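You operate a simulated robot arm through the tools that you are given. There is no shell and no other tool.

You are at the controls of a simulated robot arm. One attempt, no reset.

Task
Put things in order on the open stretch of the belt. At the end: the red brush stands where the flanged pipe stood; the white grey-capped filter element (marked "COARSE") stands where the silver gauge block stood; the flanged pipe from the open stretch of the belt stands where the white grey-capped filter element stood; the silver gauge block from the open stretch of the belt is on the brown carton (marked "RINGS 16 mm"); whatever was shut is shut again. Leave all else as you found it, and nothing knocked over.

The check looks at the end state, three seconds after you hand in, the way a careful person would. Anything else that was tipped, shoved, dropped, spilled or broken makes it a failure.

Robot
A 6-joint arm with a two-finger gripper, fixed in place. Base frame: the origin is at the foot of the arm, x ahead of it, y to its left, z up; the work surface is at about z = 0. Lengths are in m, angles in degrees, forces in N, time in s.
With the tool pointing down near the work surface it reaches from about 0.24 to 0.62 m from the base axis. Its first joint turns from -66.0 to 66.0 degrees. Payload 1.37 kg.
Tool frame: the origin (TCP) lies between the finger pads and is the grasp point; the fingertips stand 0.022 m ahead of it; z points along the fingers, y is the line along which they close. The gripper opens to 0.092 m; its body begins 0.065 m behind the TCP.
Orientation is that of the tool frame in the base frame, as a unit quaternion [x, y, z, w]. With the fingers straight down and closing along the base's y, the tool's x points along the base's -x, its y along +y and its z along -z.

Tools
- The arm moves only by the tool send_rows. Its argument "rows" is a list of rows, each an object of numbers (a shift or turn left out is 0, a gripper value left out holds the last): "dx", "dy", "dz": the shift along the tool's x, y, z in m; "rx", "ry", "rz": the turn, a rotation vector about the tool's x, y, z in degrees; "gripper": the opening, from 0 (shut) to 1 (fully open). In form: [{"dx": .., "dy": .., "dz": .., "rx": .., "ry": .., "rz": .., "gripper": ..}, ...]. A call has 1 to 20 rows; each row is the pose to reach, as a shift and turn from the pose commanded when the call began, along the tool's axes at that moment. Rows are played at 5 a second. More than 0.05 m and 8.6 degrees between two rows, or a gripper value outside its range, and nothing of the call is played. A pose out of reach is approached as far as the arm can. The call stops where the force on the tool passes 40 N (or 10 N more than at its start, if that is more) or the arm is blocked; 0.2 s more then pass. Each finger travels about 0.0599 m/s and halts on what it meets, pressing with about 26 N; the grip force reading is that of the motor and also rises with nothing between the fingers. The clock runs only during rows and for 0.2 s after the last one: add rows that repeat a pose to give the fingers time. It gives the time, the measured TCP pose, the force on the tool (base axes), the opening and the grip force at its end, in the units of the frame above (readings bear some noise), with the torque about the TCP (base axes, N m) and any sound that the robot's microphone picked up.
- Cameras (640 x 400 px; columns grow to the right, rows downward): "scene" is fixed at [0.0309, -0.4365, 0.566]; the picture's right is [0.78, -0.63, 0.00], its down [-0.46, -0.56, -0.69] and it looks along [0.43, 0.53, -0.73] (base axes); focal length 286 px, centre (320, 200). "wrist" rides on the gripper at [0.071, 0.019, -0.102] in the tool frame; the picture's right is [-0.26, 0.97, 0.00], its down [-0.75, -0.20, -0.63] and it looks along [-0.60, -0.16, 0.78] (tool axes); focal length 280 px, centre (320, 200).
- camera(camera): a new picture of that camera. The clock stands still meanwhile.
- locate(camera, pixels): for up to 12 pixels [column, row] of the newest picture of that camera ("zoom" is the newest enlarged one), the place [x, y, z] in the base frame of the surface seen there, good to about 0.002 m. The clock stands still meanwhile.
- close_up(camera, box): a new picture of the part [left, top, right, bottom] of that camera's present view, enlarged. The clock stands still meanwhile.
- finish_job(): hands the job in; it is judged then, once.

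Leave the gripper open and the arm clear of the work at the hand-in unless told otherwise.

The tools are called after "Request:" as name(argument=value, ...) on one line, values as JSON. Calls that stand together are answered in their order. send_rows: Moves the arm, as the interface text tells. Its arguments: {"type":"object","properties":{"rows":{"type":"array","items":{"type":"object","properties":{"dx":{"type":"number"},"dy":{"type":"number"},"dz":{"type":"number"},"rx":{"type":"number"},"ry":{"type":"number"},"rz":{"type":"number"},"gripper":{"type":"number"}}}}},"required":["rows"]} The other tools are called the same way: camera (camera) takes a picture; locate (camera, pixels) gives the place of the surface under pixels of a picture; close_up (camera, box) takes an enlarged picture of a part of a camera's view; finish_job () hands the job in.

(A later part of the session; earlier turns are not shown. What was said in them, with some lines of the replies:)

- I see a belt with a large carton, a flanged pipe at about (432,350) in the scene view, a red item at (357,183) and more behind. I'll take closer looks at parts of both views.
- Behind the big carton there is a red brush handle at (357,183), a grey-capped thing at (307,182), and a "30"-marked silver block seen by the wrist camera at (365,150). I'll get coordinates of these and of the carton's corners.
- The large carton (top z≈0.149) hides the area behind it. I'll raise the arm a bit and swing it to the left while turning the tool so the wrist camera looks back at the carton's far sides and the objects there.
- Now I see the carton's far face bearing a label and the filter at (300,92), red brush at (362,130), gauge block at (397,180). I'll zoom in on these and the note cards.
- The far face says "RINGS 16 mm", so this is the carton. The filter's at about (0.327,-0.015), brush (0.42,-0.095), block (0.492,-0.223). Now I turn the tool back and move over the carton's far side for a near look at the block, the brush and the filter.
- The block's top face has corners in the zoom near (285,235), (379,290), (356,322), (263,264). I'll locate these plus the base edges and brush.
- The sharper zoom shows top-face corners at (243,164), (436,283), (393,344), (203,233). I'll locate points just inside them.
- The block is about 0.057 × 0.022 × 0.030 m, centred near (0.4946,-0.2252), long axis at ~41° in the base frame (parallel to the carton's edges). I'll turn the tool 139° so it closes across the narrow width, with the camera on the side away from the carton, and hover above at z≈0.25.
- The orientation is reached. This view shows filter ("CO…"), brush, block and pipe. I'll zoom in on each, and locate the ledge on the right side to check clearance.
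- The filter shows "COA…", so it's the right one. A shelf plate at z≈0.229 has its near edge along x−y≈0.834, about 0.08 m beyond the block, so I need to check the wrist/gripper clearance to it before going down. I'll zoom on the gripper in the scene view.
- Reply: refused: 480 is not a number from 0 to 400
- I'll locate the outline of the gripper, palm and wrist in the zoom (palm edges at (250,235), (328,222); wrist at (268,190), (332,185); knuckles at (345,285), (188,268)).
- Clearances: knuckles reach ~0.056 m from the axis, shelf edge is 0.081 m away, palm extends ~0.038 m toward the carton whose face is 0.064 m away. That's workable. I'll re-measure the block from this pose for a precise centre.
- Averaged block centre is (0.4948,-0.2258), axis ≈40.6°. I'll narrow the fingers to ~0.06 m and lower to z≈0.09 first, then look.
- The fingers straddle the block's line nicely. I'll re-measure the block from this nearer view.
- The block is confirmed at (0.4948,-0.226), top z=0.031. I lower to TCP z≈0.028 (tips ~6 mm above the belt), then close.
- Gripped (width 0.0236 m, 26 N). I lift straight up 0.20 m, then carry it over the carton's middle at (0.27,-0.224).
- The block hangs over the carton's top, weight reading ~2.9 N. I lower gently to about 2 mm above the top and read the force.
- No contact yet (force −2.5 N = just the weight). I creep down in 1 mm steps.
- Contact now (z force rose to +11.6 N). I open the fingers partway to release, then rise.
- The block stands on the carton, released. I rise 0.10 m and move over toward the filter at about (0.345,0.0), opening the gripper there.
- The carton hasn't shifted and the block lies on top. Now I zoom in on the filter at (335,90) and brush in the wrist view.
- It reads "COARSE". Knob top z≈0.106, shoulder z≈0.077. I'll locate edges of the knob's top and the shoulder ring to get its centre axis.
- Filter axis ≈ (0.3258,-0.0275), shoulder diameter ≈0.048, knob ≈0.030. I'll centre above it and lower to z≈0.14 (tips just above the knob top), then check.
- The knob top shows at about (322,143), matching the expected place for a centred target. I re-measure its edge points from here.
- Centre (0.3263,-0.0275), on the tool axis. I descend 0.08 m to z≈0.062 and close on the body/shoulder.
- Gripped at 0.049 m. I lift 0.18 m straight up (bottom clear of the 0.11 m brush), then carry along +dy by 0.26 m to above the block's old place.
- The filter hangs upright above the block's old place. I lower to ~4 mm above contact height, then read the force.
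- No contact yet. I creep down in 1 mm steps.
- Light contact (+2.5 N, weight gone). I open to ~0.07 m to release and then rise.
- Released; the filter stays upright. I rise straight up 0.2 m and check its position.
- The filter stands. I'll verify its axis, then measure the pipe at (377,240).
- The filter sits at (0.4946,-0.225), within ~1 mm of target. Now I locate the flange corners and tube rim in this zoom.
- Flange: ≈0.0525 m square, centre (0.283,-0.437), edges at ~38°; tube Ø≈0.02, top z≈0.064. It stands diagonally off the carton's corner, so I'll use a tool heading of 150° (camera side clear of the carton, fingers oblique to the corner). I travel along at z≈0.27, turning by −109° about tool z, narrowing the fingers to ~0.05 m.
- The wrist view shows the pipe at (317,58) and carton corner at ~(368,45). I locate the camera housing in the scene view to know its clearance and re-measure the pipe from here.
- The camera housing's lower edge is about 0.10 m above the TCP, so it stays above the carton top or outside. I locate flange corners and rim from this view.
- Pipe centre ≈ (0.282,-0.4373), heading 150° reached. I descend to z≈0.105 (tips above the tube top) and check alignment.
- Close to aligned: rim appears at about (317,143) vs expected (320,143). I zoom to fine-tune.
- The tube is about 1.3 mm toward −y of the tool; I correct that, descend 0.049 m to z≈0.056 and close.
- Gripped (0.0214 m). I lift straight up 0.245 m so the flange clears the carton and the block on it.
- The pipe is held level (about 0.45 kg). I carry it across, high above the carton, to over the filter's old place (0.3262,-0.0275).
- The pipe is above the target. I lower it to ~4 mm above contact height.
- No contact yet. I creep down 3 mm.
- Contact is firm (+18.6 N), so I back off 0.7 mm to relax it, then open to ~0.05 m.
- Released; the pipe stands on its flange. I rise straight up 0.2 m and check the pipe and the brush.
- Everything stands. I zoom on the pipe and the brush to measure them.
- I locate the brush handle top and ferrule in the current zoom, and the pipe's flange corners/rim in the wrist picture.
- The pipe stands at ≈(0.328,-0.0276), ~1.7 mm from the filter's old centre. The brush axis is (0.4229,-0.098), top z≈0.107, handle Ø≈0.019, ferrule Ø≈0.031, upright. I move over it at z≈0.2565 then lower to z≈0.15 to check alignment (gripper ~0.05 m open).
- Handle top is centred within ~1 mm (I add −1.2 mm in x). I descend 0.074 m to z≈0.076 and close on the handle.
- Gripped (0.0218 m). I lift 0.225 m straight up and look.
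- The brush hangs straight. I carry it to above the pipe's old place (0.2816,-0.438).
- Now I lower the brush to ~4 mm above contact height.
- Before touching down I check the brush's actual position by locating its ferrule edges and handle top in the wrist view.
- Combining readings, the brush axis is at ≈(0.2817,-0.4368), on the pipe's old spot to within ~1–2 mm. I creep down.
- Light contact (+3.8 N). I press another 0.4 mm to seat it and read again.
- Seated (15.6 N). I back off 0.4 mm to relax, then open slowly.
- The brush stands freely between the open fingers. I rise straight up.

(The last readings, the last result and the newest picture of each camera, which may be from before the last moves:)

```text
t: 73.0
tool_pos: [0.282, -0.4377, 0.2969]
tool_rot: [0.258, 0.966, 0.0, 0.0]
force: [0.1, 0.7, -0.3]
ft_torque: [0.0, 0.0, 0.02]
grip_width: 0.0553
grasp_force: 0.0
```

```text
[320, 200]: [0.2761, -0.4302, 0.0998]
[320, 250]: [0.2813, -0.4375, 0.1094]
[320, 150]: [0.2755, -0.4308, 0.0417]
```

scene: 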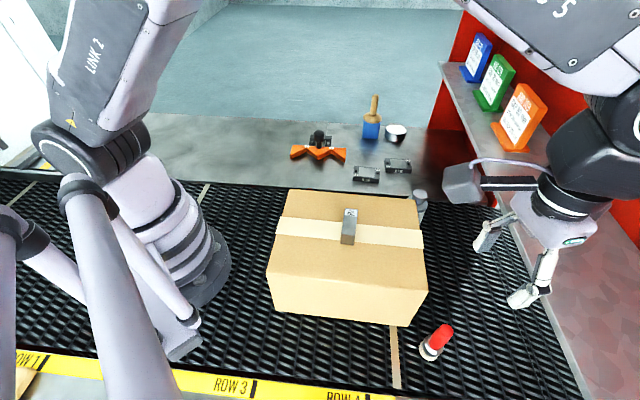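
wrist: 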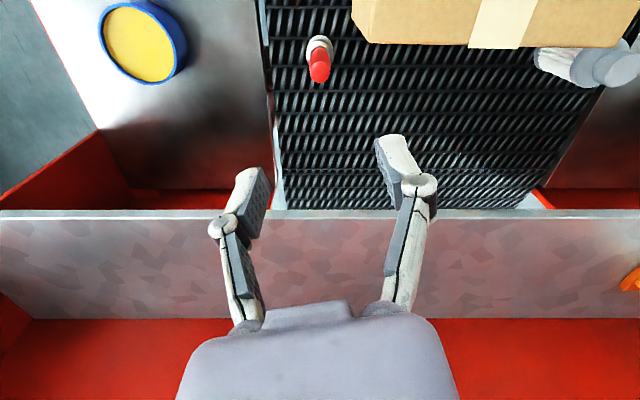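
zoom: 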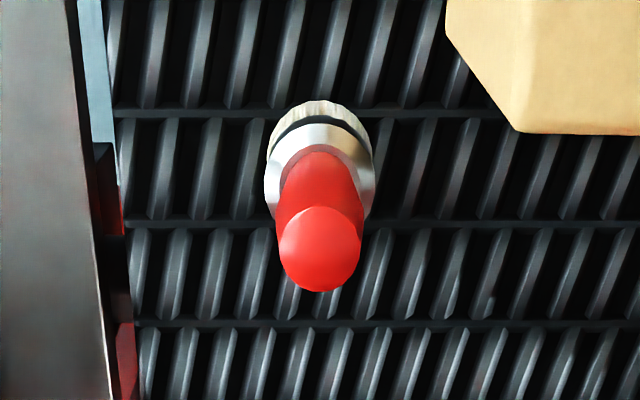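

The brush's handle top is at (0.2813,-0.4375), on the pipe's old spot. Now I raise to ~0.40 and move back to the middle-left, opening the gripper, so that I can do a final check of everything.

Request:
send_rows(rows=[{"dz": -0.03}, {"dz": -0.06}, {"dz": -0.1}, {"dx": 0.0183, "dy": 0.0366, "dz": -0.1}, {"dx": 0.0367, "dy": 0.0731, "dz": -0.1}, {"dx": 0.055, "dy": 0.1097, "dz": -0.1}, {"dx": 0.0733, "dy": 0.1462, "dz": -0.1}, {"dx": 0.0917, "dy": 0.1828, "dz": -0.1}, {"dx": 0.11, "dy": 0.2193, "dz": -0.1}, {"dx": 0.1283, "dy": 0.2559, "dz": -0.1, "gripper": 1.0}, {"dx": 0.1467, "dy": 0.2924, "dz": -0.1, "gripper": 1.0}, {"dx": 0.165, "dy": 0.329, "dz": -0.1, "gripper": 1.0}, {"dx": 0.1833, "dy": 0.3655, "dz": -0.1, "gripper": 1.0}, {"dx": 0.2017, "dy": 0.4021, "dz": -0.1, "gripper": 1.0}, {"dx": 0.2017, "dy": 0.4021, "dz": -0.1, "gripper": 1.0}])

Request:
camera(camera="wrist")

Request:
camera(camera="scene")

Request:
locate(camera="scene", pixels=[[290, 191], [426, 290], [268, 265], [410, 325], [276, 310], [440, 334], [430, 355], [420, 195], [348, 215], [349, 238]])

```text
t: 76.2
tool_pos: [0.3081, 0.0121, 0.3959]
tool_rot: [0.257, 0.966, 0.001, 0.0]
force: [0.4, -0.5, 0.8]
ft_torque: [-0.03, 0.04, 0.07]
grip_width: 0.0919
grasp_force: 0.1
```

```text
taken
```

wrist: 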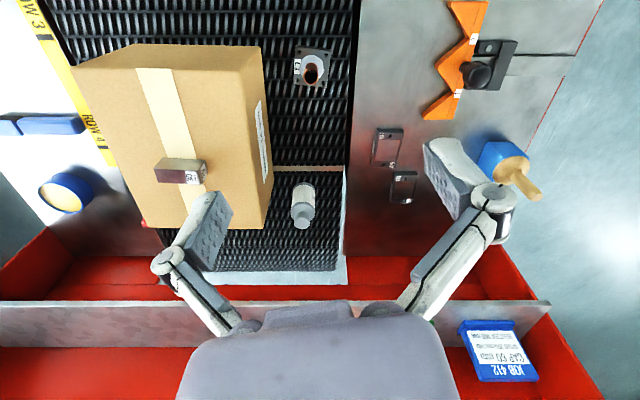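

```text
taken
```

scene: 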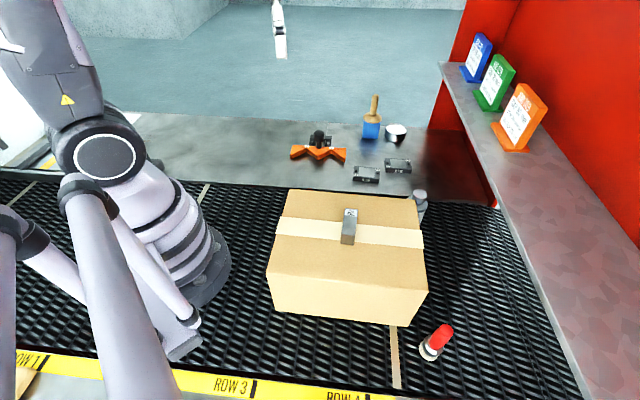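

```text
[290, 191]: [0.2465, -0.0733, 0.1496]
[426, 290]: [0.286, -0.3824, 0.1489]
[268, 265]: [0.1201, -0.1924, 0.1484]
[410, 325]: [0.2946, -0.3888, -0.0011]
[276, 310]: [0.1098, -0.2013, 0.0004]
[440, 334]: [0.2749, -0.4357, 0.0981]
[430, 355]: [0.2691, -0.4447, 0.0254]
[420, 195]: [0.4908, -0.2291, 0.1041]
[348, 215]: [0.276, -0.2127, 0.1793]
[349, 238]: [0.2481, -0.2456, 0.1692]
```

The carton's corners are unchanged, the block is on it, filter, pipe and brush stand at their new places. I take one last zoom on the brush and on the pipe/filter before handing in.

Request:
close_up(camera="scene", box=[390, 300, 490, 390])

Request:
close_up(camera="wrist", box=[130, 30, 430, 240])

```text
4.44 times, centred on (440, 345) of scene
```

zoom: 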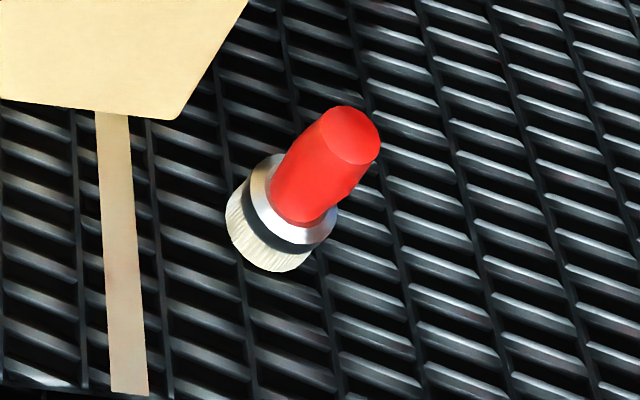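

```text
1.90 times, centred on (280, 135) of wrist
```

zoom: 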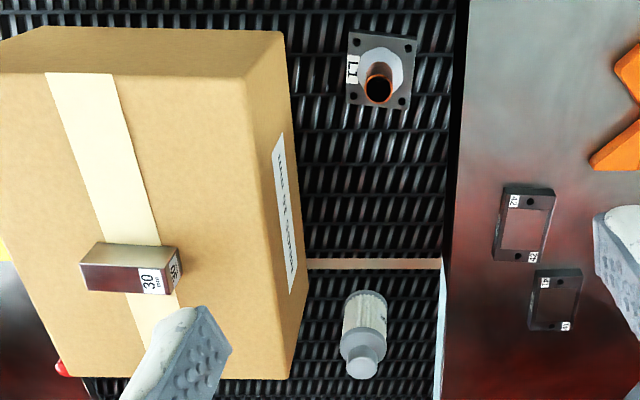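

All four items stand where they should, nothing is tipped, nothing was opened, the gripper is open and the arm is high and clear. I hand in.

Request:
finish_job()

```text
The job is handed in.
```

The job is handed in, and all four items are where you asked. I checked them with the cameras just before handing in; the result of the check itself has not come back.

| Item | Now stands | Offset from target |
|---|---|---|
| Silver gauge block ("30 mm") | Near the middle of the top of the "RINGS 16 mm" carton | not applicable |
| Filter element ("COARSE") | Where the gauge block stood | about 1 mm |
| Flanged pipe | Where the filter element stood | about 2 mm |
| Red brush | Where the flanged pipe stood | about 1 mm |

The offsets are my own readings, and each is good to about 2 mm.

The carton did not move, nothing was tipped or knocked, and I did not need to open anything. The gripper is open and the arm is raised clear of the work.
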